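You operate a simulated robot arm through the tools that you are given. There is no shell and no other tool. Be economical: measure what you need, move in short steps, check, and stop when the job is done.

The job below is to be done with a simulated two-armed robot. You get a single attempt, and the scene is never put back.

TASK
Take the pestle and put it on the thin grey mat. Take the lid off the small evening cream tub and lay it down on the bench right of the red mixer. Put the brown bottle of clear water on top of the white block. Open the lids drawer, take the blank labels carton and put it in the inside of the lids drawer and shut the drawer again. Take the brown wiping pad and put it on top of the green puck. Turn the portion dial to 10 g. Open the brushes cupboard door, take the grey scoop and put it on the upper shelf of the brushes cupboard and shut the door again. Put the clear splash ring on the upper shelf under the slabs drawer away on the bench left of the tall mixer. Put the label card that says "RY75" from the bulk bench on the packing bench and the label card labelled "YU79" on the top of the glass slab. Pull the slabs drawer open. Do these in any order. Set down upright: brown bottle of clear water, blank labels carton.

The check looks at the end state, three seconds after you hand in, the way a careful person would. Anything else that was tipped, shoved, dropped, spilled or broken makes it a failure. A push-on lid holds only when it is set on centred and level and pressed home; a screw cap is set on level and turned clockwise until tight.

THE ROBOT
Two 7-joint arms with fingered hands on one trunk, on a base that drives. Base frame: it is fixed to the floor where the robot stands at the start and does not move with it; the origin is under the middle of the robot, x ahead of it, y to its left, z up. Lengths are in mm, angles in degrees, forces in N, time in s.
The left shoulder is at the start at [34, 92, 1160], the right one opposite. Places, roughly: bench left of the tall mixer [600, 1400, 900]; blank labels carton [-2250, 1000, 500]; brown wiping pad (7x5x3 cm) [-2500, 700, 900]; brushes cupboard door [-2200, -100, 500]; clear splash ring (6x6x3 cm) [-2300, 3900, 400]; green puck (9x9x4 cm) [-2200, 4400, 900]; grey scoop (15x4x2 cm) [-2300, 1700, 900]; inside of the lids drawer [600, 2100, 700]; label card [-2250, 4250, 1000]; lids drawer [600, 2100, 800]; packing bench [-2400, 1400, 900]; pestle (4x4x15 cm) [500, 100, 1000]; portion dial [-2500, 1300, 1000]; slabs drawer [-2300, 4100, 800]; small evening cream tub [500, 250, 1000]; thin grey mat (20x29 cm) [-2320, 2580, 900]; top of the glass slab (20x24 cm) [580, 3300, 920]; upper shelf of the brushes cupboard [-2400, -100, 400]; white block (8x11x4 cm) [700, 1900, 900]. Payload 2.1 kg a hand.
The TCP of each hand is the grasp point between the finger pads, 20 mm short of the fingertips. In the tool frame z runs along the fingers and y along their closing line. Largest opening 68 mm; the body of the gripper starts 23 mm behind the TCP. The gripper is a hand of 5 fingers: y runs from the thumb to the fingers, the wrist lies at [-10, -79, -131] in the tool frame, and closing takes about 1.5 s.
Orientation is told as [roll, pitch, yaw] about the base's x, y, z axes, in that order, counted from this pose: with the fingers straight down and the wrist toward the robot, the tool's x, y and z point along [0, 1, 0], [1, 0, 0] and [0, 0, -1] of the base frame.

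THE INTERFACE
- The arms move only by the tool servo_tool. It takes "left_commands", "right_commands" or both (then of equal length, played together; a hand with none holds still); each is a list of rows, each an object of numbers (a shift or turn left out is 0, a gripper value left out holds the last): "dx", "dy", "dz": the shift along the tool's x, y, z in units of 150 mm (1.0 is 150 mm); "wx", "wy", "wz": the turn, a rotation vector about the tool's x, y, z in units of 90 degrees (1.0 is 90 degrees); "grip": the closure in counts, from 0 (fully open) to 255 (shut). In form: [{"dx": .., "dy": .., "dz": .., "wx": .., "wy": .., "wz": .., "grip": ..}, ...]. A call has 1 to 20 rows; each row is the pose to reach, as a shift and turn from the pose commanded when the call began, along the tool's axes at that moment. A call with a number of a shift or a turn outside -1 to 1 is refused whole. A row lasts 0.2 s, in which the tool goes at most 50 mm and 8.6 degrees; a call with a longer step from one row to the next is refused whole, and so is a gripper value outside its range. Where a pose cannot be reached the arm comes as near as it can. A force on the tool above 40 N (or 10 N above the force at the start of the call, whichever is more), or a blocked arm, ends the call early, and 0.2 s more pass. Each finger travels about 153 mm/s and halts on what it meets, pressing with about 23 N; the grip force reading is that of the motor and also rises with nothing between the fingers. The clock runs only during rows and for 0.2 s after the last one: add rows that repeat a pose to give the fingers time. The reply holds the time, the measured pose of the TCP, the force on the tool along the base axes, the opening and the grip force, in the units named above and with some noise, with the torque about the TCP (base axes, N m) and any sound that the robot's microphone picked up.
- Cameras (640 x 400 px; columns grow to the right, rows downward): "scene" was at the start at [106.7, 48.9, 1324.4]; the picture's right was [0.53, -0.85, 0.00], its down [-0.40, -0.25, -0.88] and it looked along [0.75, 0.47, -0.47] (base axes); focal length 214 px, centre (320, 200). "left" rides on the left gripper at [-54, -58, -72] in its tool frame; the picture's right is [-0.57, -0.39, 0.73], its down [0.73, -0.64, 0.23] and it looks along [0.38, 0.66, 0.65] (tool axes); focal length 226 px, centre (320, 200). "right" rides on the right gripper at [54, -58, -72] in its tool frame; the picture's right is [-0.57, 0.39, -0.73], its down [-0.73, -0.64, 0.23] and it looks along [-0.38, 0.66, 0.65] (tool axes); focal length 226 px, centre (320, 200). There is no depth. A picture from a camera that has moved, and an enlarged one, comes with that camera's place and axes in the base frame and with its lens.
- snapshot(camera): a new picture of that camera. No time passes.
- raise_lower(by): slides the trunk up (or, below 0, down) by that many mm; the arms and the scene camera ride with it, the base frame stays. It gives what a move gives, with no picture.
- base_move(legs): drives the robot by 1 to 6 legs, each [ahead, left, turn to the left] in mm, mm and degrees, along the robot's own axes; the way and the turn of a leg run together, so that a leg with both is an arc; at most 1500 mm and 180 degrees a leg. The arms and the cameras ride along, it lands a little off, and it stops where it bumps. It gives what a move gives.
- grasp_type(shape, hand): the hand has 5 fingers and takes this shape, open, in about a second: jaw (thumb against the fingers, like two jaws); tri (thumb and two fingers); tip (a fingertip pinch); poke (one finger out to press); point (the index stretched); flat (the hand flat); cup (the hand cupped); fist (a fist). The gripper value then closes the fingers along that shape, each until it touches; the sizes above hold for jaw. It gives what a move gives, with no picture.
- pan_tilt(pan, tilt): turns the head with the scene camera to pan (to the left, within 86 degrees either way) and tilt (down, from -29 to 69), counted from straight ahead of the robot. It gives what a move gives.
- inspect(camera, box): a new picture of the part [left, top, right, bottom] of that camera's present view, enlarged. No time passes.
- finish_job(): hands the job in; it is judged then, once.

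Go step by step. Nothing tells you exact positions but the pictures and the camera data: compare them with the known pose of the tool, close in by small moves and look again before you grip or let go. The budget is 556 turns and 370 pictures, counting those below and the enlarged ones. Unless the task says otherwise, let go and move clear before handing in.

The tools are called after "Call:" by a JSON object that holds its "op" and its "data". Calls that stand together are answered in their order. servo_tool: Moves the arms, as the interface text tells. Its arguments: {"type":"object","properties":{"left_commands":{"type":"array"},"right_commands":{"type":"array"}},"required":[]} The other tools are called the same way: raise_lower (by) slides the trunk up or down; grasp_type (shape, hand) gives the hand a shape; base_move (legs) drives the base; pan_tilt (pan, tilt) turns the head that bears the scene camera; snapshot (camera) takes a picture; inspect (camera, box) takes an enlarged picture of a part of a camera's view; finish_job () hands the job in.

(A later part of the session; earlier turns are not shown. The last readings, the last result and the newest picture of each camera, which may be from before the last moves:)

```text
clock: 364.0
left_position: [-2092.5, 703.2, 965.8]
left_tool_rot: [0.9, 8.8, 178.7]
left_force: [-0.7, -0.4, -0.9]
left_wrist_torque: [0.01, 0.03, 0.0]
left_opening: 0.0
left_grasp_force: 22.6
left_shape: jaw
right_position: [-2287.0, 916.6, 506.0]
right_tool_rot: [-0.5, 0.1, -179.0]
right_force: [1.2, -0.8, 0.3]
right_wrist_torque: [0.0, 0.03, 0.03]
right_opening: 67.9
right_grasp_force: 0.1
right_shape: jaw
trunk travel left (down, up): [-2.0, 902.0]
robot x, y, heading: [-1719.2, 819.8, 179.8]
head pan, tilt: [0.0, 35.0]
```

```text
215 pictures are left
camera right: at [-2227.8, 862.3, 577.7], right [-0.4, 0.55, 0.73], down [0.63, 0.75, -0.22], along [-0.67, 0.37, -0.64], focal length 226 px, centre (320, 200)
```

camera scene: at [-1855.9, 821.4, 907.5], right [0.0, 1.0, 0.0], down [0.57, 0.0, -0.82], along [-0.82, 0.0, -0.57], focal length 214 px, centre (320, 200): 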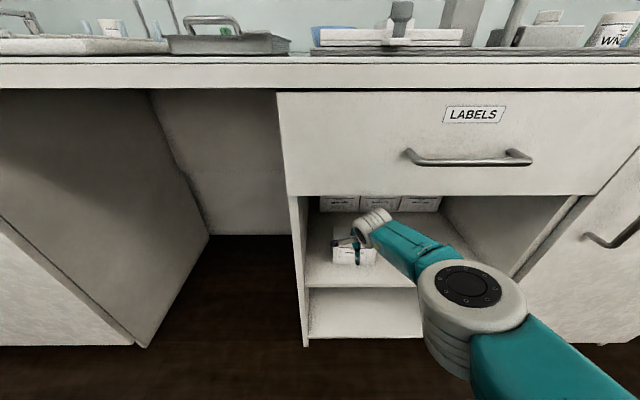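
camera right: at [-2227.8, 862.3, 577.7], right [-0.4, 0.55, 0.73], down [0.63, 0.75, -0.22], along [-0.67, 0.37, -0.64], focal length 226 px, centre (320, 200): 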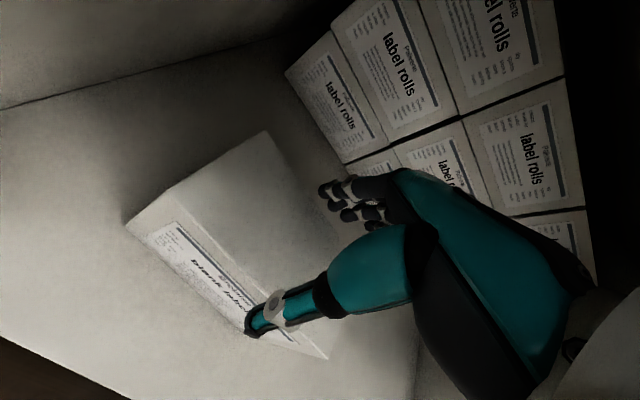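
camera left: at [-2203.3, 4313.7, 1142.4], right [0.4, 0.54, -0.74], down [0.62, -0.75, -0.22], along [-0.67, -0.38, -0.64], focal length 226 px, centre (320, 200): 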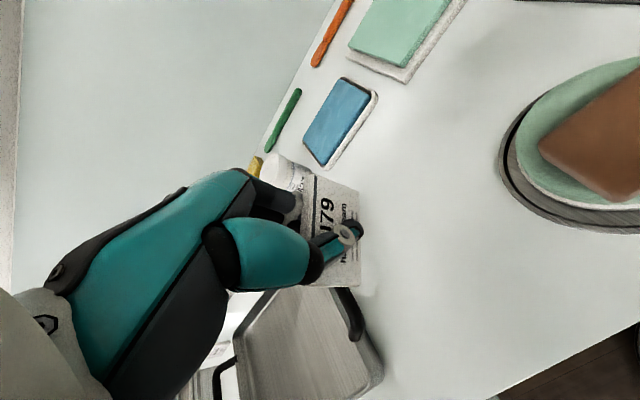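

No collision. The carton is yawed ~3°; aligning the hand to it, centring at (-2296,922), and lowering carefully.

Call:
{"op": "servo_tool", "data": {"right_commands": [{"dx": -0.036, "dy": 0.06, "wz": 0.048}, {"dx": -0.036, "dy": 0.06, "wz": 0.048}, {"dx": -0.036, "dy": 0.06, "wz": 0.048, "dz": 0.07}, {"dx": -0.036, "dy": 0.06, "wz": 0.048, "dz": 0.14}, {"dx": -0.036, "dy": 0.06, "wz": 0.048, "dz": 0.2}, {"dx": -0.036, "dy": 0.06, "wz": 0.048, "dz": 0.2}]}}

Call:
{"op": "snapshot", "data": {"camera": "right"}}

```text
clock: 365.4
left_position: [-2090.7, 704.3, 965.3]
left_tool_rot: [0.9, 8.7, 178.7]
left_force: [-0.1, -0.6, -0.3]
left_wrist_torque: [-0.04, 0.02, 0.02]
left_opening: 0.1
left_grasp_force: 22.7
left_shape: jaw
right_position: [-2286.8, 924.8, 484.6]
right_tool_rot: [-0.5, -0.1, 176.6]
right_force: [-1.1, 0.3, 2.7]
right_wrist_torque: [0.01, 0.13, 0.0]
right_opening: 67.7
right_grasp_force: 0.0
right_shape: jaw
right hand out of reach, approached as far as the arm can: row 1, 2, 3, 4, 5, 6
trunk travel left (down, up): [-2.0, 902.0]
robot x, y, heading: [-1716.9, 821.4, 179.6]
head pan, tilt: [0.0, 35.0]
```

```text
214 pictures are left
camera right: at [-2230.3, 865.4, 556.4], right [-0.35, 0.58, 0.73], down [0.68, 0.7, -0.22], along [-0.64, 0.42, -0.64], focal length 226 px, centre (320, 200)
```

right: 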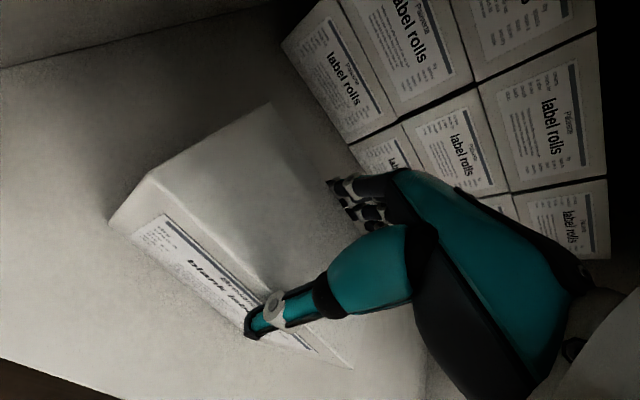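

Arm at its reach limit; I'll lift slightly and nudge the base ahead by 10 mm.

Call:
{"op": "servo_tool", "data": {"right_commands": [{"dz": -0.06}, {"dz": -0.12}, {"dz": -0.12}]}}

Call:
{"op": "base_move", "data": {"legs": [[22, 2, 0]]}}

Call:
{"op": "snapshot", "data": {"camera": "right"}}

```text
clock: 366.2
left_position: [-2091.9, 703.3, 966.0]
left_tool_rot: [0.9, 8.8, 178.6]
left_force: [0.1, -0.6, -0.4]
left_wrist_torque: [0.02, 0.0, -0.01]
left_opening: 0.0
left_grasp_force: 22.5
left_shape: jaw
right_position: [-2286.3, 924.4, 503.3]
right_tool_rot: [-0.5, -0.1, 176.6]
right_force: [-0.5, 1.0, -0.1]
right_wrist_torque: [-0.04, -0.02, -0.02]
right_opening: 68.0
right_grasp_force: 0.0
right_shape: jaw
trunk travel left (down, up): [-2.0, 902.0]
robot x, y, heading: [-1713.5, 820.6, 179.4]
head pan, tilt: [0.0, 35.0]
```

```text
clock: 367.0
left_position: [-2113.4, 701.1, 965.4]
left_tool_rot: [0.9, 8.7, 178.8]
left_force: [-0.2, 0.5, 0.1]
left_wrist_torque: [0.0, 0.01, 0.02]
left_opening: 0.0
left_grasp_force: 22.9
left_shape: jaw
right_position: [-2307.9, 922.6, 503.0]
right_tool_rot: [-0.5, -0.1, 176.5]
right_force: [-0.1, -0.5, 0.0]
right_wrist_torque: [0.0, 0.0, -0.01]
right_opening: 67.9
right_grasp_force: 0.0
right_shape: jaw
trunk travel left (down, up): [-2.0, 902.0]
robot x, y, heading: [-1736.5, 818.3, 179.8]
head pan, tilt: [0.0, 35.0]
```

```text
213 pictures are left
camera right: at [-2252.6, 863.6, 574.2], right [-0.35, 0.58, 0.73], down [0.68, 0.7, -0.22], along [-0.64, 0.42, -0.64], focal length 226 px, centre (320, 200)
```

right: 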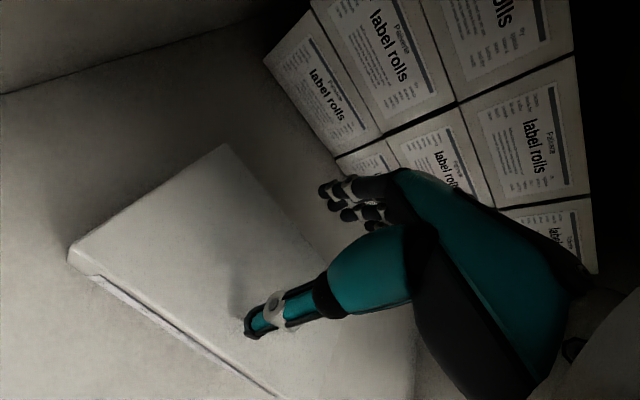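

Call:
{"op": "servo_tool", "data": {"right_commands": [{"dy": -0.09}, {"dy": -0.09, "dz": 0.08}, {"dy": -0.09, "dz": 0.14}, {"dy": -0.09, "dz": 0.2}, {"dy": -0.09, "dz": 0.2}]}}

Call:
{"op": "snapshot", "data": {"camera": "right"}}

```text
clock: 368.0
left_position: [-2111.2, 701.1, 967.7]
left_tool_rot: [0.9, 8.6, 178.6]
left_force: [0.1, -0.5, -0.4]
left_wrist_torque: [0.01, -0.01, 0.01]
left_opening: 0.1
left_grasp_force: 23.8
left_shape: jaw
right_position: [-2295.7, 920.9, 481.9]
right_tool_rot: [-0.2, -0.9, 176.5]
right_force: [5.3, -0.8, 36.8]
right_wrist_torque: [-0.05, -2.1, -0.03]
right_opening: 67.9
right_grasp_force: 0.1
right_shape: jaw
trunk travel left (down, up): [-2.0, 902.0]
robot x, y, heading: [-1738.3, 814.8, 180.0]
head pan, tilt: [0.0, 35.0]
stopped in row 4 (right hand): the force on the tool passed its limit at 52 N (the readings are from after the stop); the commanded pose is now the measured one
```

```text
212 pictures are left
camera right: at [-2239.2, 862.0, 553.9], right [-0.34, 0.59, 0.73], down [0.68, 0.69, -0.24], along [-0.65, 0.42, -0.64], focal length 226 px, centre (320, 200)
```

right: 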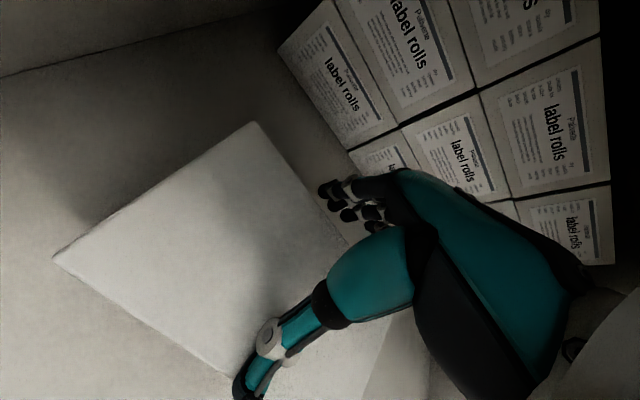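

The thumb rests on the front edge while the far fingers have room; shifting 5 mm toward me and trying again.

Call:
{"op": "servo_tool", "data": {"right_commands": [{"dz": -0.08, "wx": -0.01}, {"dz": -0.08, "dy": -0.035, "wx": -0.01}, {"dz": -0.02, "dy": -0.035, "wx": -0.01}, {"dz": 0.04, "dy": -0.035, "wx": -0.01}, {"dz": 0.1, "dy": -0.035, "wx": -0.01}, {"dz": 0.14, "dy": -0.035, "wx": -0.01}, {"dz": 0.14, "dy": -0.035, "wx": -0.01}]}}

Call:
{"op": "snapshot", "data": {"camera": "right"}}

```text
clock: 368.9
left_position: [-2108.4, 700.0, 968.4]
left_tool_rot: [1.0, 8.7, 178.8]
left_force: [0.1, 0.1, 0.2]
left_wrist_torque: [0.02, 0.0, -0.01]
left_opening: 0.0
left_grasp_force: 22.7
left_shape: jaw
right_position: [-2291.3, 919.9, 482.5]
right_tool_rot: [0.0, -2.0, 176.5]
right_force: [8.2, -1.1, 41.1]
right_wrist_torque: [-0.07, -2.3, -0.03]
right_opening: 68.2
right_grasp_force: 0.2
right_shape: jaw
trunk travel left (down, up): [-2.0, 902.0]
robot x, y, heading: [-1735.4, 819.2, 179.8]
head pan, tilt: [0.0, 35.0]
stopped in row 4 (right hand): the force on the tool passed its limit at 56 N (the readings are from after the stop); the commanded pose is now the measured one
```

```text
211 pictures are left
camera right: at [-2233.5, 861.3, 552.8], right [-0.33, 0.59, 0.74], down [0.68, 0.69, -0.25], along [-0.66, 0.42, -0.62], focal length 226 px, centre (320, 200)
```

right: 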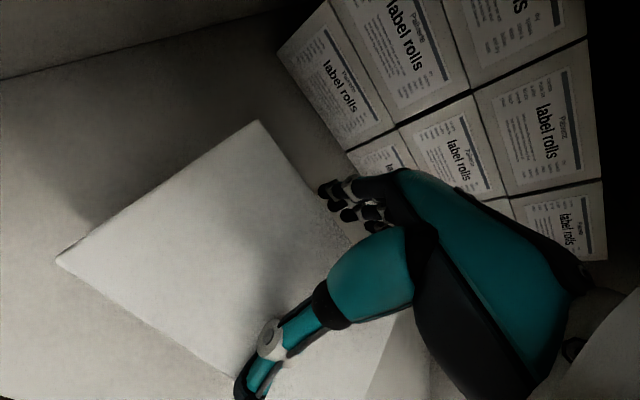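

The thumb's base is bearing on the front edge, with tips already ~15 mm below the carton's top. I'll ease up a few millimetres and try closing here.

Call:
{"op": "servo_tool", "data": {"right_commands": [{"dz": -0.03, "wx": 0.02}, {"dz": -0.03, "wx": 0.02, "grip": 60}, {"dz": -0.03, "wx": 0.02, "grip": 120}, {"dz": -0.03, "wx": 0.02, "grip": 200}, {"dz": -0.03, "wx": 0.02, "grip": 255}, {"dz": -0.03, "wx": 0.02, "grip": 255}, {"dz": -0.03, "wx": 0.02, "grip": 255}, {"dz": -0.03, "wx": 0.02, "grip": 255}]}}

Call:
{"op": "snapshot", "data": {"camera": "right"}}

```text
clock: 370.8
left_position: [-2111.3, 700.1, 966.4]
left_tool_rot: [0.9, 8.7, 178.7]
left_force: [0.0, 0.5, -0.3]
left_wrist_torque: [-0.03, 0.03, -0.02]
left_opening: 0.0
left_grasp_force: 23.4
left_shape: jaw
right_position: [-2291.2, 920.8, 483.5]
right_tool_rot: [-0.1, 0.1, 176.5]
right_force: [-0.7, -1.6, 32.4]
right_wrist_torque: [0.02, -1.14, -0.05]
right_opening: 44.2
right_grasp_force: 22.9
right_shape: jaw
trunk travel left (down, up): [-2.0, 902.0]
robot x, y, heading: [-1739.1, 815.9, 179.6]
head pan, tilt: [0.0, 35.0]
```

```text
210 pictures are left
camera right: at [-2235.5, 861.9, 556.5], right [-0.35, 0.59, 0.73], down [0.68, 0.69, -0.23], along [-0.64, 0.42, -0.65], focal length 226 px, centre (320, 200)
```

right: 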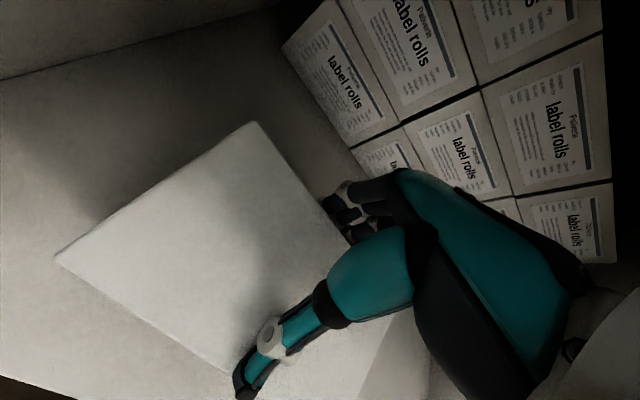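

It has closed on the carton. Test lift by 20 mm.

Call:
{"op": "servo_tool", "data": {"right_commands": [{"dz": -0.04}, {"dz": -0.08}, {"dz": -0.13}, {"dz": -0.13}]}}

Call:
{"op": "snapshot", "data": {"camera": "right"}}

Call:
{"op": "snapshot", "data": {"camera": "scene"}}

```text
clock: 371.8
left_position: [-2112.3, 702.7, 967.0]
left_tool_rot: [0.9, 8.8, 178.6]
left_force: [-0.3, 0.6, -0.2]
left_wrist_torque: [-0.02, 0.0, 0.0]
left_opening: 0.1
left_grasp_force: 23.1
left_shape: jaw
right_position: [-2290.8, 921.0, 502.0]
right_tool_rot: [-0.1, 0.2, 176.5]
right_force: [2.4, -0.4, 9.8]
right_wrist_torque: [-0.02, -0.56, -0.01]
right_opening: 40.1
right_grasp_force: 23.3
right_shape: jaw
trunk travel left (down, up): [-2.0, 902.0]
robot x, y, heading: [-1738.9, 814.9, 179.6]
head pan, tilt: [0.0, 35.0]
```

```text
209 pictures are left
camera right: at [-2236.5, 862.4, 574.8], right [-0.35, 0.59, 0.73], down [0.68, 0.69, -0.23], along [-0.64, 0.42, -0.65], focal length 226 px, centre (320, 200)
```

right: 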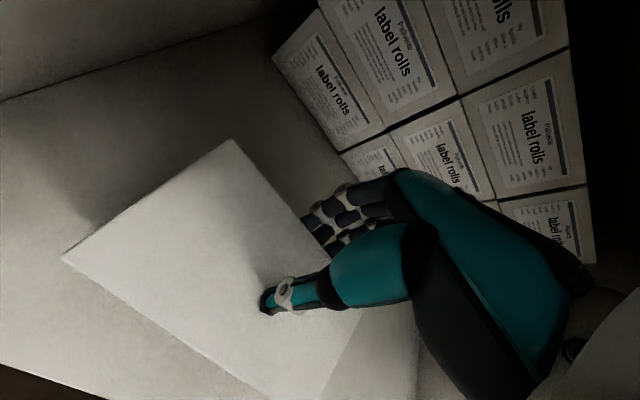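

```text
208 pictures are left
camera scene: at [-1938.8, 819.7, 907.7], right [0.01, 1.0, 0.0], down [0.57, 0.0, -0.82], along [-0.82, 0.0, -0.57], focal length 214 px, centre (320, 200)
```

scene: 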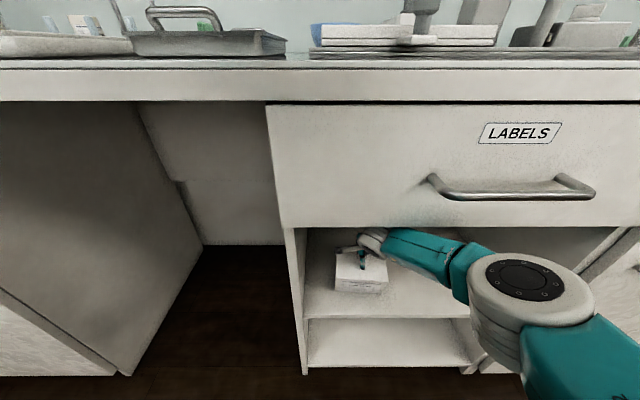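

The thumb slipped over the top: the open jaw's true centre lies further toward the far fingers. Opening, shifting 9 mm toward me, and retrying.

Call:
{"op": "servo_tool", "data": {"right_commands": [{"dz": -0.03, "grip": 0}, {"dz": -0.03, "grip": 0}, {"dz": -0.03, "grip": 0}, {"dz": -0.03, "dy": -0.06, "grip": 0}, {"dz": -0.03, "dy": -0.06, "grip": 0}, {"dz": 0.04, "dy": -0.06}, {"dz": 0.09, "dy": -0.06}, {"dz": 0.13, "dy": -0.06}, {"dz": 0.17, "dy": -0.06}, {"dz": 0.17, "dy": -0.06}]}}

Call:
{"op": "snapshot", "data": {"camera": "right"}}

```text
clock: 373.7
left_position: [-2110.5, 700.1, 967.4]
left_tool_rot: [0.9, 8.7, 178.7]
left_force: [0.9, -0.5, 1.0]
left_wrist_torque: [0.01, -0.01, 0.0]
left_opening: 0.1
left_grasp_force: 22.7
left_shape: jaw
right_position: [-2287.1, 920.0, 486.3]
right_tool_rot: [0.0, -0.8, 176.6]
right_force: [-4.8, 0.5, 32.5]
right_wrist_torque: [0.32, 1.76, 0.05]
right_opening: 67.7
right_grasp_force: 0.2
right_shape: jaw
trunk travel left (down, up): [-2.0, 902.0]
robot x, y, heading: [-1739.5, 820.2, 179.9]
head pan, tilt: [0.0, 35.0]
stopped in row 9 (right hand): the force on the tool passed its limit at 42 N (the readings are from after the stop); the commanded pose is now the measured one
```

```text
207 pictures are left
camera right: at [-2229.1, 861.9, 557.5], right [-0.34, 0.59, 0.73], down [0.68, 0.69, -0.24], along [-0.65, 0.42, -0.64], focal length 226 px, centre (320, 200)
```

right: 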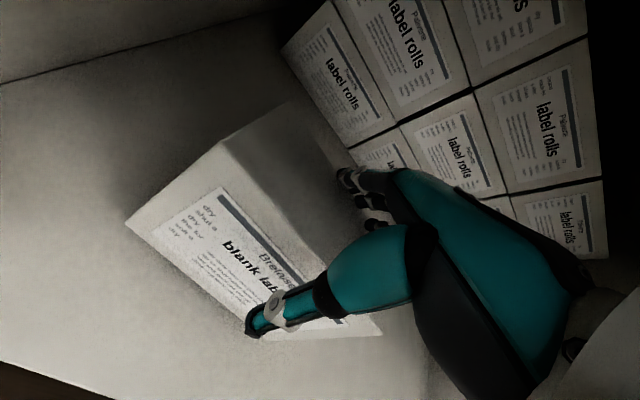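

Call:
{"op": "servo_tool", "data": {"right_commands": [{"dz": -0.06}, {"dz": -0.12}, {"dz": -0.12}]}}

Call:
{"op": "snapshot", "data": {"camera": "right"}}

```text
clock: 374.5
left_position: [-2114.1, 700.9, 966.0]
left_tool_rot: [0.9, 8.8, 178.7]
left_force: [-0.9, -0.2, 0.6]
left_wrist_torque: [0.01, 0.0, -0.04]
left_opening: 0.0
left_grasp_force: 22.8
left_shape: jaw
right_position: [-2285.1, 920.6, 499.5]
right_tool_rot: [-0.2, 0.0, 176.6]
right_force: [-0.4, 0.4, -0.3]
right_wrist_torque: [-0.03, -0.03, -0.02]
right_opening: 67.9
right_grasp_force: 0.0
right_shape: jaw
trunk travel left (down, up): [-2.0, 902.0]
robot x, y, heading: [-1738.5, 820.9, 179.5]
head pan, tilt: [0.0, 35.0]
```

```text
206 pictures are left
camera right: at [-2228.8, 861.7, 570.5], right [-0.35, 0.59, 0.73], down [0.68, 0.69, -0.23], along [-0.64, 0.42, -0.65], focal length 226 px, centre (320, 200)
```

right: 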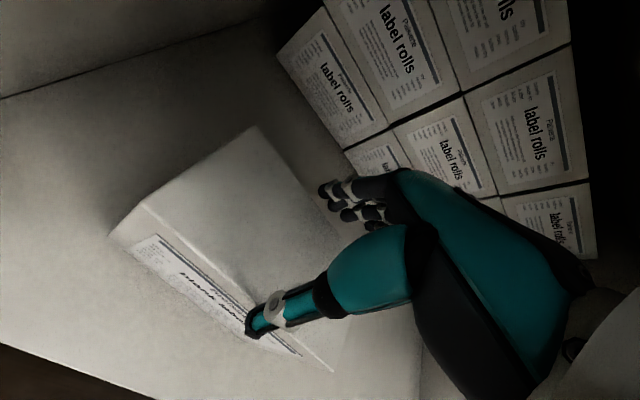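

The carton is upright again, now centred under the hand (≈-2285). Lowering straight down from here.

Call:
{"op": "servo_tool", "data": {"right_commands": [{"dz": 0.05}, {"dz": 0.09}, {"dz": 0.12}, {"dz": 0.15}, {"dz": 0.18}, {"dz": 0.18}]}}

Call:
{"op": "snapshot", "data": {"camera": "right"}}

```text
clock: 375.9
left_position: [-2113.1, 701.8, 966.6]
left_tool_rot: [1.0, 8.6, 178.7]
left_force: [0.3, 0.1, -0.5]
left_wrist_torque: [-0.04, 0.0, 0.0]
left_opening: 0.0
left_grasp_force: 22.8
left_shape: jaw
right_position: [-2283.2, 920.6, 473.9]
right_tool_rot: [-0.1, -0.3, 176.6]
right_force: [1.1, 0.6, 15.3]
right_wrist_torque: [-0.02, -0.11, -0.01]
right_opening: 68.2
right_grasp_force: 0.0
right_shape: jaw
trunk travel left (down, up): [-2.0, 902.0]
robot x, y, heading: [-1733.1, 816.1, 179.5]
head pan, tilt: [0.0, 35.0]
```

```text
205 pictures are left
camera right: at [-2228.5, 861.5, 545.4], right [-0.35, 0.59, 0.73], down [0.68, 0.69, -0.23], along [-0.64, 0.42, -0.64], focal length 226 px, centre (320, 200)
```

right: 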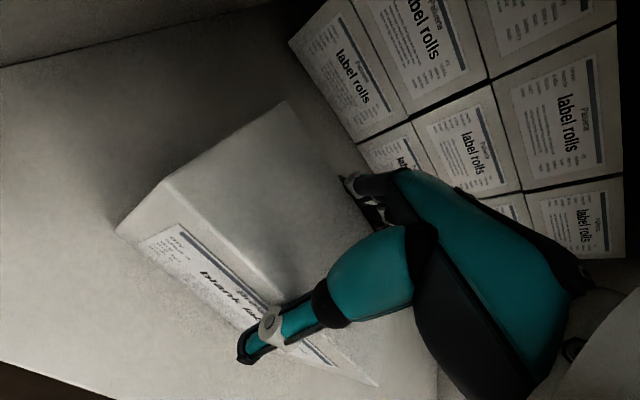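

It slid on, balanced. A little deeper, then grip.

Call:
{"op": "servo_tool", "data": {"right_commands": [{"dz": 0.03}, {"dz": 0.06}, {"dz": 0.08}, {"dz": 0.08}]}}

Call:
{"op": "servo_tool", "data": {"right_commands": [{"dz": -0.02, "grip": 60}, {"dz": -0.02, "grip": 120}, {"dz": -0.02, "grip": 200}, {"dz": -0.02, "grip": 255}, {"dz": -0.02, "grip": 255}, {"dz": -0.02, "grip": 255}, {"dz": -0.02, "grip": 255}]}}

Call:
{"op": "servo_tool", "data": {"right_commands": [{"dz": -0.04}, {"dz": -0.08}, {"dz": -0.12}, {"dz": -0.12}]}}

Call:
{"op": "snapshot", "data": {"camera": "right"}}

Call:
{"op": "snapshot", "data": {"camera": "scene"}}

```text
clock: 376.5
left_position: [-2110.7, 701.6, 968.3]
left_tool_rot: [0.9, 8.6, 178.8]
left_force: [0.5, -0.2, 0.1]
left_wrist_torque: [0.01, 0.0, 0.01]
left_opening: 0.1
left_grasp_force: 22.5
left_shape: jaw
right_position: [-2285.6, 920.5, 471.2]
right_tool_rot: [0.2, -0.8, 176.5]
right_force: [8.5, 0.1, 30.8]
right_wrist_torque: [-0.05, -0.43, -0.01]
right_opening: 67.9
right_grasp_force: 0.0
right_shape: jaw
trunk travel left (down, up): [-2.0, 902.0]
robot x, y, heading: [-1736.1, 818.8, 179.6]
head pan, tilt: [0.0, 35.0]
stopped in row 2 (right hand): the force on the tool passed its limit at 44 N (the readings are from after the stop); the commanded pose is now the measured one
```

```text
clock: 378.1
left_position: [-2112.5, 700.7, 967.7]
left_tool_rot: [0.9, 8.7, 178.6]
left_force: [0.0, -0.2, -0.6]
left_wrist_torque: [-0.03, 0.01, 0.02]
left_opening: 0.0
left_grasp_force: 22.5
left_shape: jaw
right_position: [-2284.4, 920.8, 470.8]
right_tool_rot: [0.0, -0.5, 176.6]
right_force: [9.3, -0.4, 21.6]
right_wrist_torque: [0.0, -0.44, 0.11]
right_opening: 53.3
right_grasp_force: 23.2
right_shape: jaw
trunk travel left (down, up): [-2.0, 902.0]
robot x, y, heading: [-1737.8, 819.8, 179.4]
head pan, tilt: [0.0, 35.0]
```

```text
clock: 379.1
left_position: [-2114.6, 701.2, 966.5]
left_tool_rot: [0.9, 8.9, 178.8]
left_force: [0.2, -0.3, -0.1]
left_wrist_torque: [-0.02, -0.02, 0.01]
left_opening: 0.0
left_grasp_force: 23.1
left_shape: jaw
right_position: [-2284.3, 920.0, 486.7]
right_tool_rot: [0.0, -0.5, 176.6]
right_force: [-1.5, 0.5, -2.2]
right_wrist_torque: [0.01, 0.0, -0.02]
right_opening: 53.3
right_grasp_force: 23.1
right_shape: jaw
trunk travel left (down, up): [-2.0, 902.0]
robot x, y, heading: [-1741.7, 817.2, 179.7]
head pan, tilt: [0.0, 35.0]
```

```text
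204 pictures are left
camera right: at [-2229.3, 861.8, 559.4], right [-0.35, 0.59, 0.73], down [0.68, 0.69, -0.23], along [-0.64, 0.42, -0.64], focal length 226 px, centre (320, 200)
```

right: 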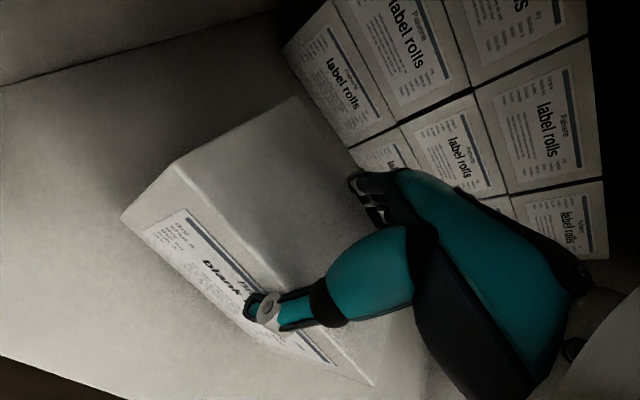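

```text
203 pictures are left
camera scene: at [-1939.7, 819.9, 907.5], right [0.01, 1.0, 0.0], down [0.57, 0.0, -0.82], along [-0.82, 0.0, -0.57], focal length 214 px, centre (320, 200)
```

scene: 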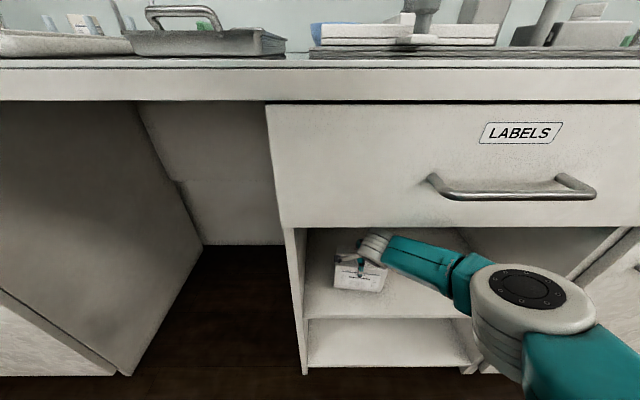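

The carton is gripped and lifted (about 2 N). Backing straight out of the shelf.

Call:
{"op": "base_move", "data": {"legs": [[-300, 0, 0]]}}

Call:
{"op": "snapshot", "data": {"camera": "right"}}

Call:
{"op": "snapshot", "data": {"camera": "scene"}}

```text
clock: 381.1
left_position: [-1813.2, 700.2, 966.0]
left_tool_rot: [0.9, 8.8, 178.6]
left_force: [-0.1, 0.7, 0.1]
left_wrist_torque: [0.02, -0.02, 0.01]
left_opening: 0.0
left_grasp_force: 23.0
left_shape: jaw
right_position: [-1985.4, 918.5, 487.1]
right_tool_rot: [0.0, -0.3, 176.6]
right_force: [-0.5, -0.6, -1.6]
right_wrist_torque: [-0.01, 0.01, -0.02]
right_opening: 53.5
right_grasp_force: 23.7
right_shape: jaw
trunk travel left (down, up): [-2.0, 902.0]
robot x, y, heading: [-1435.2, 817.5, 179.9]
head pan, tilt: [0.0, 35.0]
```

```text
202 pictures are left
camera right: at [-1928.2, 859.9, 559.4], right [-0.35, 0.59, 0.73], down [0.68, 0.69, -0.23], along [-0.64, 0.42, -0.64], focal length 226 px, centre (320, 200)
```

right: 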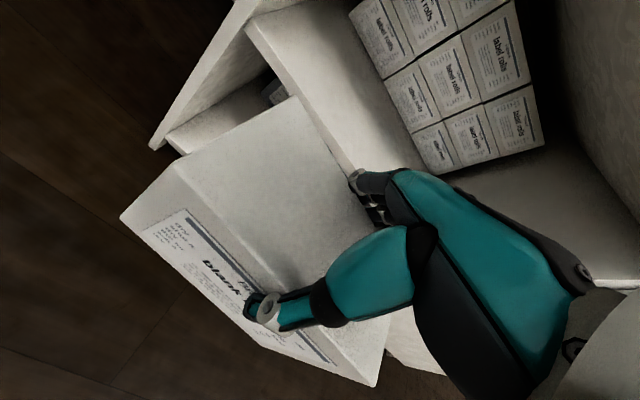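

```text
201 pictures are left
camera scene: at [-1638.6, 818.3, 907.5], right [0.0, 1.0, 0.0], down [0.57, 0.0, -0.82], along [-0.82, 0.0, -0.57], focal length 214 px, centre (320, 200)
```

scene: 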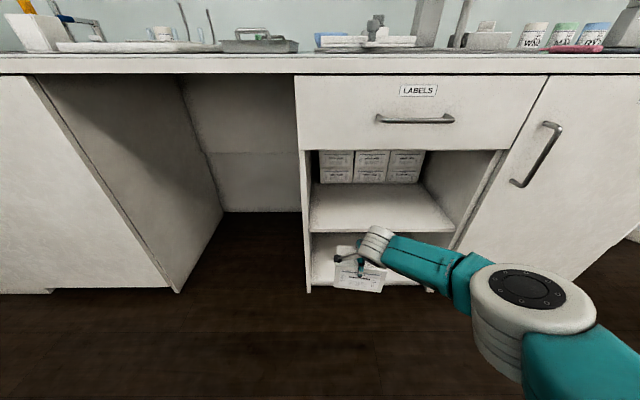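

The carton is out, upright. Raising the trunk, drawing the arm in, and checking the card in the left hand.

Call:
{"op": "raise_lower", "data": {"by": 400}}

Call:
{"op": "servo_tool", "data": {"right_commands": [{"dy": -0.15, "dz": -0.1}, {"dy": -0.35, "dz": -0.2}, {"dy": -0.55, "dz": -0.3}, {"dy": -0.75, "dz": -0.4}, {"dy": -0.95, "dz": -0.5}, {"dy": -1.0, "dz": -0.6}, {"dy": -1.0, "dz": -0.6}]}}

Call:
{"op": "snapshot", "data": {"camera": "left"}}

Call:
{"op": "snapshot", "data": {"camera": "scene"}}

```text
clock: 385.0
left_position: [-1711.5, 698.7, 1430.0]
left_tool_rot: [1.1, -4.0, 178.8]
left_force: [0.5, -0.1, -0.8]
left_wrist_torque: [0.01, 0.03, -0.02]
left_opening: 0.0
left_grasp_force: 22.9
left_shape: jaw
right_position: [-1985.9, 918.9, 978.6]
right_tool_rot: [0.6, -10.4, 176.6]
right_force: [0.4, 1.2, -2.4]
right_wrist_torque: [0.02, 0.0, 0.01]
right_opening: 53.5
right_grasp_force: 23.6
right_shape: jaw
trunk travel left (down, up): [-402.0, 502.0]
robot x, y, heading: [-1433.6, 817.9, 180.1]
head pan, tilt: [0.0, 35.0]
```

```text
clock: 386.6
left_position: [-1711.5, 698.4, 1429.0]
left_tool_rot: [1.0, -3.9, 178.6]
left_force: [0.3, -0.3, -0.5]
left_wrist_torque: [-0.04, -0.01, 0.05]
left_opening: 0.0
left_grasp_force: 22.6
left_shape: jaw
right_position: [-1822.4, 909.7, 1038.5]
right_tool_rot: [0.6, -10.4, 176.6]
right_force: [-0.2, 0.3, -2.3]
right_wrist_torque: [0.01, 0.0, 0.0]
right_opening: 53.3
right_grasp_force: 23.1
right_shape: jaw
trunk travel left (down, up): [-402.0, 502.0]
robot x, y, heading: [-1435.4, 816.4, 180.1]
head pan, tilt: [0.0, 35.0]
```

```text
200 pictures are left
camera left: at [-1649.1, 753.8, 1496.6], right [0.35, 0.54, -0.76], down [0.61, -0.75, -0.26], along [-0.71, -0.37, -0.59], focal length 226 px, centre (320, 200)
```

left: 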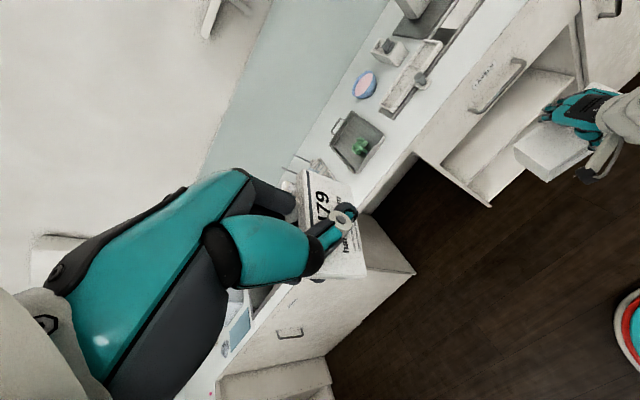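

```text
199 pictures are left
camera scene: at [-1554.4, 818.0, 1315.1], right [0.0, 1.0, 0.0], down [0.57, 0.0, -0.82], along [-0.82, 0.0, -0.57], focal length 214 px, centre (320, 200)
```

scene: 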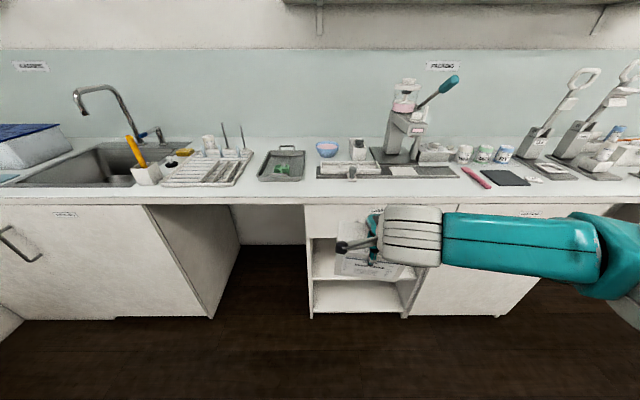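

Levelling both hands, then turning round and driving to the glass slab on the front bench.

Call:
{"op": "servo_tool", "data": {"right_commands": [{"wx": 0.05}, {"wx": 0.1}, {"wx": 0.116}, {"wx": 0.116}], "left_commands": [{"wx": 0.02, "dz": 0.3}, {"wx": 0.043, "dz": 0.6}, {"wx": 0.043, "dz": 0.9}, {"wx": 0.043, "dz": 1.0}]}}

Call:
{"op": "base_move", "data": {"legs": [[0, 0, 180], [690, 1217, 0], [690, 1217, 0]]}}

Call:
{"op": "snapshot", "data": {"camera": "scene"}}

```text
clock: 387.6
left_position: [-1722.5, 696.2, 1280.4]
left_tool_rot: [1.0, -0.1, 178.9]
left_force: [-0.6, -0.5, 0.3]
left_wrist_torque: [-0.01, -0.01, -0.01]
left_opening: 0.1
left_grasp_force: 23.1
left_shape: jaw
right_position: [-1822.6, 909.7, 1038.3]
right_tool_rot: [0.6, 0.1, 176.8]
right_force: [-0.3, -0.6, -2.4]
right_wrist_torque: [0.02, -0.01, -0.05]
right_opening: 53.4
right_grasp_force: 23.0
right_shape: jaw
trunk travel left (down, up): [-402.0, 502.0]
robot x, y, heading: [-1435.9, 816.1, 179.8]
head pan, tilt: [0.0, 35.0]
```

```text
clock: 408.4
left_position: [214.6, 3365.6, 1280.2]
left_tool_rot: [1.0, 0.0, -1.1]
left_force: [0.2, 0.0, -0.8]
left_wrist_torque: [0.0, 0.04, -0.01]
left_opening: 0.0
left_grasp_force: 22.7
left_shape: jaw
right_position: [315.0, 3153.5, 1039.9]
right_tool_rot: [0.5, 0.0, -3.1]
right_force: [0.1, 0.0, -2.5]
right_wrist_torque: [0.0, 0.04, 0.0]
right_opening: 53.1
right_grasp_force: 23.2
right_shape: jaw
trunk travel left (down, up): [-402.0, 502.0]
robot x, y, heading: [-71.7, 3245.9, 0.0]
head pan, tilt: [0.0, 35.0]
```

```text
198 pictures are left
camera scene: at [46.5, 3245.2, 1315.1], right [0.0, -1.0, 0.0], down [-0.57, 0.0, -0.82], along [0.82, 0.0, -0.57], focal length 214 px, centre (320, 200)
```

scene: 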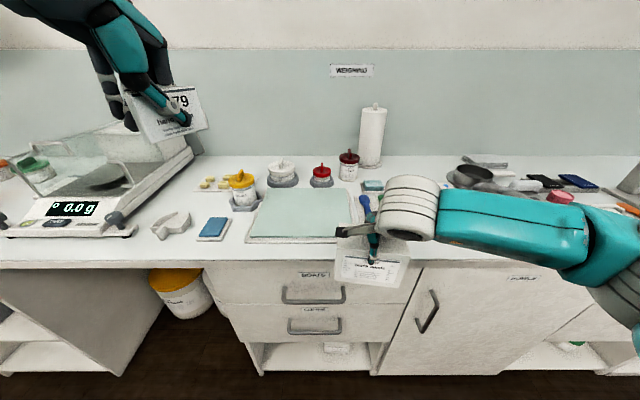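

The glass slab is around (555,3303). Raising/retracting the carton hand and approaching with the card.

Call:
{"op": "servo_tool", "data": {"right_commands": [{"dz": -0.25}, {"dz": -0.5, "dy": -0.1}, {"dz": -0.65, "dy": -0.3}, {"dz": -0.7, "dy": -0.5}, {"dz": -0.7, "dy": -0.6}], "left_commands": [{"dz": 0.2, "dy": 0.1}, {"dz": 0.4, "dy": 0.2}, {"dz": 0.6, "dy": 0.4}, {"dz": 0.8, "dy": 0.5}, {"dz": 0.8, "dy": 0.5}]}}

Call:
{"op": "base_move", "data": {"legs": [[0, -60, 0], [210, 0, 0]]}}

Call:
{"op": "snapshot", "data": {"camera": "left"}}

Call:
{"op": "snapshot", "data": {"camera": "scene"}}

```text
clock: 409.6
left_position: [290.3, 3366.4, 1160.4]
left_tool_rot: [1.1, -0.2, -1.1]
left_force: [0.5, 0.6, -0.3]
left_wrist_torque: [0.0, 0.01, 0.0]
left_opening: 0.1
left_grasp_force: 23.3
left_shape: jaw
right_position: [224.4, 3156.9, 1143.9]
right_tool_rot: [0.5, -0.1, -3.3]
right_force: [0.0, -0.9, -1.9]
right_wrist_torque: [0.0, 0.0, 0.0]
right_opening: 52.7
right_grasp_force: 22.4
right_shape: jaw
trunk travel left (down, up): [-402.0, 502.0]
robot x, y, heading: [-70.2, 3244.3, -0.1]
head pan, tilt: [0.0, 35.0]
```

```text
clock: 411.9
left_position: [500.3, 3305.9, 1160.2]
left_tool_rot: [1.0, 0.0, -1.1]
left_force: [0.5, -1.0, 1.6]
left_wrist_torque: [0.01, 0.0, 0.0]
left_opening: 0.0
left_grasp_force: 22.4
left_shape: jaw
right_position: [434.2, 3096.6, 1144.0]
right_tool_rot: [0.6, 0.0, -3.1]
right_force: [0.1, -0.9, -1.5]
right_wrist_torque: [0.0, 0.0, 0.03]
right_opening: 52.9
right_grasp_force: 22.9
right_shape: jaw
trunk travel left (down, up): [-402.0, 502.0]
robot x, y, heading: [141.6, 3185.0, -0.3]
head pan, tilt: [0.0, 35.0]
```

```text
197 pictures are left
camera left: at [438.8, 3251.0, 1231.8], right [-0.4, -0.54, -0.74], down [-0.62, 0.75, -0.22], along [0.67, 0.38, -0.64], focal length 226 px, centre (320, 200)
```

left: 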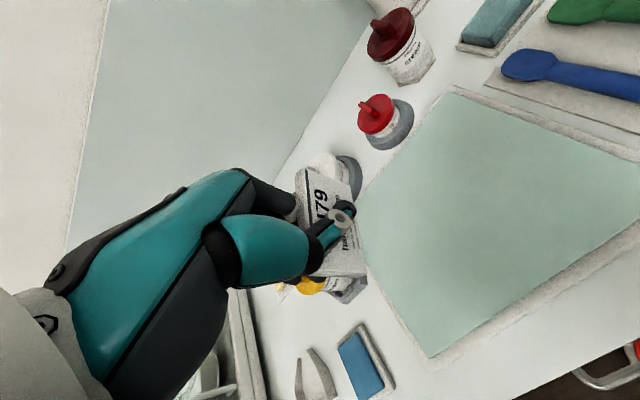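

```text
196 pictures are left
camera scene: at [256.4, 3183.9, 1315.0], right [0.0, -1.0, 0.0], down [-0.57, 0.0, -0.82], along [0.82, 0.0, -0.57], focal length 214 px, centre (320, 200)
```

scene: 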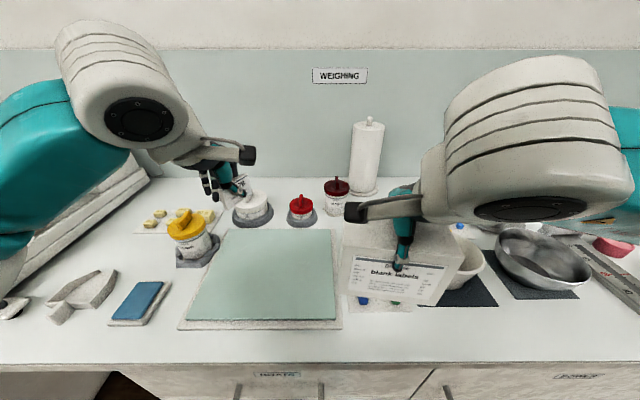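

Positioned beside the slab's centre. Moving 45 mm forward and lowering the card.

Call:
{"op": "servo_tool", "data": {"left_commands": [{"dy": 0.3}, {"dy": 0.3, "dz": 0.3}, {"dy": 0.3, "dz": 0.6}, {"dy": 0.3, "dz": 0.9}, {"dy": 0.3, "dz": 1.0}, {"dy": 0.3, "dz": 1.0}]}}

Call:
{"op": "servo_tool", "data": {"left_commands": [{"dz": 0.1}, {"dz": 0.2}, {"dz": 0.26}, {"dz": 0.26}]}}

Call:
{"op": "snapshot", "data": {"camera": "left"}}

```text
clock: 413.2
left_position: [546.1, 3306.8, 1010.1]
left_tool_rot: [1.0, 0.0, -1.2]
left_force: [-0.4, -0.4, 0.3]
left_wrist_torque: [0.01, -0.03, 0.01]
left_opening: 0.1
left_grasp_force: 23.1
left_shape: jaw
right_position: [434.8, 3096.4, 1144.0]
right_tool_rot: [0.6, 0.0, -3.4]
right_force: [-0.7, -0.5, -2.6]
right_wrist_torque: [-0.01, -0.01, -0.02]
right_opening: 52.9
right_grasp_force: 23.0
right_shape: jaw
trunk travel left (down, up): [-402.0, 502.0]
robot x, y, heading: [138.6, 3184.0, -0.1]
head pan, tilt: [0.0, 35.0]
```

```text
clock: 414.2
left_position: [544.8, 3306.7, 971.8]
left_tool_rot: [1.1, -0.1, -1.2]
left_force: [0.1, 0.1, 0.0]
left_wrist_torque: [-0.03, -0.01, 0.0]
left_opening: 0.1
left_grasp_force: 22.5
left_shape: jaw
right_position: [433.3, 3095.8, 1142.4]
right_tool_rot: [0.6, 0.0, -3.2]
right_force: [0.2, -0.6, -2.2]
right_wrist_torque: [0.01, 0.03, -0.01]
right_opening: 52.8
right_grasp_force: 22.8
right_shape: jaw
trunk travel left (down, up): [-402.0, 502.0]
robot x, y, heading: [137.2, 3182.1, -0.0]
head pan, tilt: [0.0, 35.0]
```

```text
195 pictures are left
camera left: at [483.4, 3253.4, 1042.5], right [-0.4, -0.54, -0.74], down [-0.62, 0.75, -0.22], along [0.67, 0.38, -0.64], focal length 226 px, centre (320, 200)
```

left: 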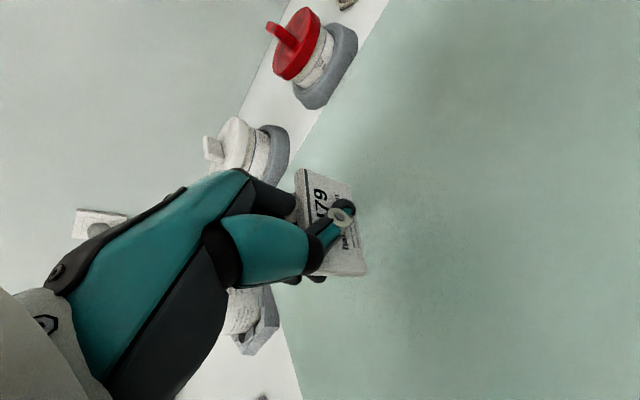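

The card is well inside the slab. Lowering until contact.

Call:
{"op": "servo_tool", "data": {"left_commands": [{"dz": 0.04}, {"dz": 0.08}, {"dz": 0.12}, {"dz": 0.15}, {"dz": 0.18}, {"dz": 0.2}]}}

Call:
{"op": "snapshot", "data": {"camera": "left"}}

```text
clock: 415.6
left_position: [544.9, 3308.0, 942.3]
left_tool_rot: [1.1, 0.0, -1.3]
left_force: [-0.1, -0.3, -0.4]
left_wrist_torque: [0.02, 0.01, -0.01]
left_opening: 0.0
left_grasp_force: 23.6
left_shape: jaw
right_position: [434.1, 3096.0, 1144.1]
right_tool_rot: [0.6, 0.0, -3.3]
right_force: [-0.3, -0.3, -2.3]
right_wrist_torque: [-0.01, -0.03, 0.02]
right_opening: 52.9
right_grasp_force: 23.3
right_shape: jaw
trunk travel left (down, up): [-402.0, 502.0]
robot x, y, heading: [140.5, 3182.3, -0.5]
head pan, tilt: [0.0, 35.0]
```

```text
194 pictures are left
camera left: at [483.6, 3254.1, 1012.9], right [-0.4, -0.54, -0.74], down [-0.62, 0.75, -0.22], along [0.67, 0.38, -0.64], focal length 226 px, centre (320, 200)
```

left: 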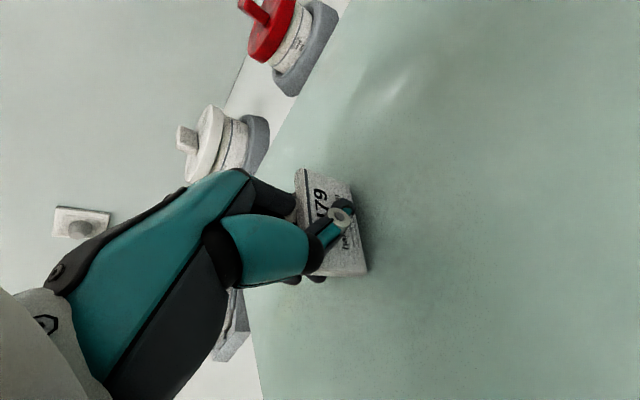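

Call:
{"op": "servo_tool", "data": {"left_commands": [{"dz": 0.02}, {"dz": 0.04}, {"dz": 0.06}, {"dz": 0.08}, {"dz": 0.08}]}}

```text
clock: 416.5
left_position: [545.9, 3309.8, 938.0]
left_tool_rot: [1.0, -1.1, -1.1]
left_force: [-3.6, 0.2, 16.0]
left_wrist_torque: [-0.12, -0.17, -0.05]
left_opening: 0.4
left_grasp_force: 23.2
left_shape: jaw
right_position: [433.1, 3095.9, 1145.0]
right_tool_rot: [0.5, -0.1, -3.3]
right_force: [-0.9, 0.0, -1.6]
right_wrist_torque: [0.01, -0.02, 0.01]
right_opening: 52.7
right_grasp_force: 23.1
right_shape: jaw
trunk travel left (down, up): [-402.0, 502.0]
robot x, y, heading: [138.5, 3184.6, 0.0]
head pan, tilt: [0.0, 35.0]
stopped in row 4 (left hand): the force on the tool passed its limit at 45 N (the readings are from after the stop); the commanded pose is now the measured one
```

Contact with the slab. Releasing slowly and rising.

Call:
{"op": "servo_tool", "data": {"left_commands": [{"dz": -0.01, "grip": 220}, {"dz": -0.01, "grip": 190}, {"dz": -0.01, "grip": 160}, {"dz": -0.01, "grip": 130}, {"dz": -0.01, "grip": 100}, {"dz": -0.01, "grip": 50}, {"dz": -0.01, "grip": 0}, {"dz": -0.01, "grip": 0}, {"dz": -0.1, "grip": 0}, {"dz": -0.4, "grip": 0}, {"dz": -0.7, "grip": 0}, {"dz": -1.0, "grip": 0}]}}

Call:
{"op": "snapshot", "data": {"camera": "left"}}

```text
clock: 419.1
left_position: [544.9, 3307.0, 1086.3]
left_tool_rot: [1.0, -0.7, -1.2]
left_force: [-0.3, 1.2, -0.6]
left_wrist_torque: [0.01, -0.01, 0.04]
left_opening: 68.0
left_grasp_force: 0.0
left_shape: jaw
right_position: [434.3, 3095.9, 1142.8]
right_tool_rot: [0.6, 0.0, -3.3]
right_force: [0.1, 0.2, -2.3]
right_wrist_torque: [0.0, 0.0, 0.02]
right_opening: 52.8
right_grasp_force: 22.7
right_shape: jaw
trunk travel left (down, up): [-402.0, 502.0]
robot x, y, heading: [139.9, 3182.9, -0.1]
head pan, tilt: [0.0, 35.0]
```

```text
193 pictures are left
camera left: at [481.6, 3252.0, 1156.6], right [-0.39, -0.55, -0.74], down [-0.62, 0.75, -0.22], along [0.68, 0.37, -0.63], focal length 226 px, centre (320, 200)
```

left: 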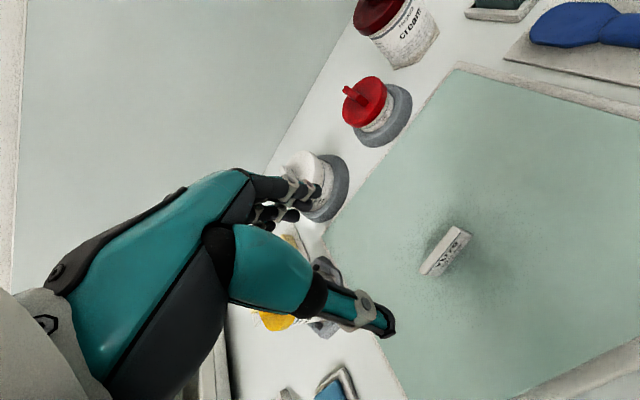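

YU79 stands on the glass slab. Next: the lids drawer near y=2100, with the carton in the right hand.

Call:
{"op": "base_move", "data": {"legs": [[-280, 0, 0], [0, -1030, 0]]}}

Call:
{"op": "pan_tilt", "data": {"pan": 15, "tilt": 35}}

Call:
{"op": "snapshot", "data": {"camera": "scene"}}

```text
clock: 426.1
left_position: [257.8, 2256.2, 1084.5]
left_tool_rot: [1.0, -0.7, -1.5]
left_force: [0.1, 1.2, 0.7]
left_wrist_torque: [0.05, 0.01, -0.01]
left_opening: 67.9
left_grasp_force: 0.0
left_shape: jaw
right_position: [145.4, 2046.8, 1142.7]
right_tool_rot: [0.7, 0.0, -3.8]
right_force: [-0.1, 0.0, -1.9]
right_wrist_torque: [-0.03, 0.01, 0.03]
right_opening: 53.0
right_grasp_force: 22.7
right_shape: jaw
trunk travel left (down, up): [-402.0, 502.0]
robot x, y, heading: [-147.8, 2136.5, -0.7]
head pan, tilt: [0.0, 35.0]
```

```text
clock: 426.9
left_position: [257.5, 2255.6, 1086.2]
left_tool_rot: [1.0, -0.8, -1.5]
left_force: [-0.9, 0.0, -0.6]
left_wrist_torque: [0.0, 0.0, 0.02]
left_opening: 67.8
left_grasp_force: 0.1
left_shape: jaw
right_position: [145.6, 2045.5, 1143.3]
right_tool_rot: [0.6, -0.1, -3.7]
right_force: [-0.7, -0.1, -1.7]
right_wrist_torque: [0.0, 0.0, 0.0]
right_opening: 52.7
right_grasp_force: 23.6
right_shape: jaw
trunk travel left (down, up): [-402.0, 502.0]
robot x, y, heading: [-146.5, 2135.5, -1.2]
head pan, tilt: [15.0, 35.0]
```

```text
192 pictures are left
camera scene: at [-34.4, 2157.8, 1315.1], right [0.25, -0.97, 0.0], down [-0.56, -0.14, -0.82], along [0.79, 0.2, -0.57], focal length 214 px, centre (320, 200)
```

scene: 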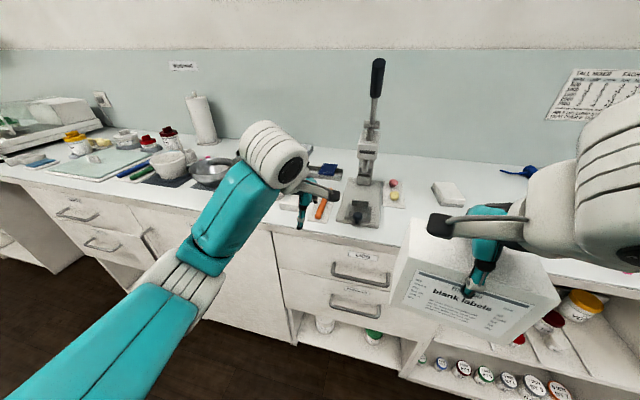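

Call:
{"op": "inspect", "data": {"camera": "scene", "box": [260, 150, 480, 350]}}

```text
2.00 times, centred on (370, 250) of scene
camera zoom: at [-34.4, 2157.8, 1315.1], right [0.25, -0.97, 0.0], down [-0.56, -0.14, -0.82], along [0.79, 0.2, -0.57], focal length 429 px, centre (220, 100)
```

zoom: 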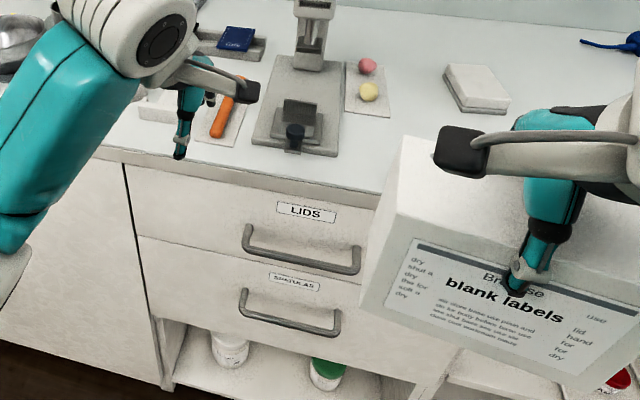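

The LIDS drawer is the top one; its handle bar is at about (350, 2060–2218, 790). I'll lower the trunk, keep the carton high, and tilt the left hand 45° to hook the bar.

Call:
{"op": "servo_tool", "data": {"right_commands": [{"dz": -0.3}, {"dz": -0.6}, {"dz": -0.9}, {"dz": -0.9}, {"dz": -0.9}, {"dz": -0.9}, {"dz": -0.9}], "left_commands": [{"dy": -0.15, "wx": -0.08}, {"dy": -0.3, "wx": -0.16}, {"dy": -0.45, "wx": -0.24}, {"dy": -0.5, "wx": -0.32}, {"dy": -0.5, "wx": -0.4}, {"dy": -0.5, "wx": -0.48}, {"dy": -0.5, "wx": -0.5}]}}

Call:
{"op": "raise_lower", "data": {"by": -200}}

Call:
{"op": "snapshot", "data": {"camera": "scene"}}

```text
clock: 428.5
left_position: [206.7, 2256.2, 1077.4]
left_tool_rot: [1.5, -45.8, -2.6]
left_force: [-0.1, -0.4, -0.1]
left_wrist_torque: [0.01, -0.01, 0.02]
left_opening: 67.9
left_grasp_force: 0.0
left_shape: jaw
left hand out of reach, approached as far as the arm can: row 4, 5, 6, 7
right_position: [146.7, 2045.9, 1277.9]
right_tool_rot: [0.6, 0.0, -3.6]
right_force: [1.4, -0.4, -2.8]
right_wrist_torque: [-0.01, -0.03, 0.01]
right_opening: 52.9
right_grasp_force: 22.5
right_shape: jaw
trunk travel left (down, up): [-402.0, 502.0]
robot x, y, heading: [-147.8, 2137.6, -0.5]
head pan, tilt: [15.0, 35.0]
```

```text
clock: 430.6
left_position: [220.9, 2254.5, 845.0]
left_tool_rot: [1.2, -40.1, -2.4]
left_force: [0.4, 0.0, 0.3]
left_wrist_torque: [-0.01, 0.0, -0.02]
left_opening: 68.0
left_grasp_force: 0.1
left_shape: jaw
right_position: [145.5, 2043.5, 1079.4]
right_tool_rot: [0.5, 0.0, -3.7]
right_force: [0.1, -0.1, -2.0]
right_wrist_torque: [0.01, 0.01, -0.05]
right_opening: 53.1
right_grasp_force: 23.0
right_shape: jaw
trunk travel left (down, up): [-202.0, 702.0]
robot x, y, heading: [-145.0, 2138.2, -0.7]
head pan, tilt: [15.0, 35.0]
```

```text
190 pictures are left
camera scene: at [-2.5, 2157.6, 1113.1], right [0.25, -0.97, 0.0], down [-0.56, -0.14, -0.82], along [0.79, 0.2, -0.57], focal length 214 px, centre (320, 200)
```

scene: 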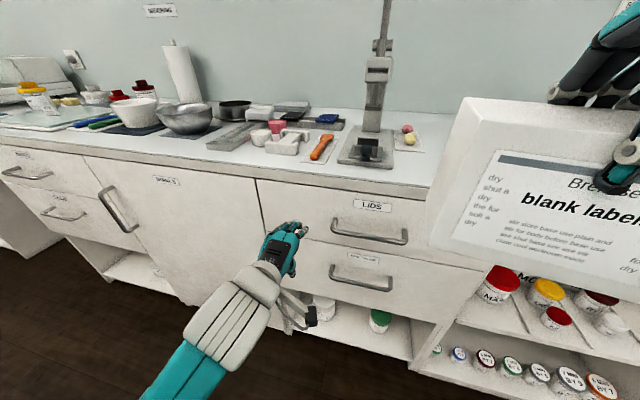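

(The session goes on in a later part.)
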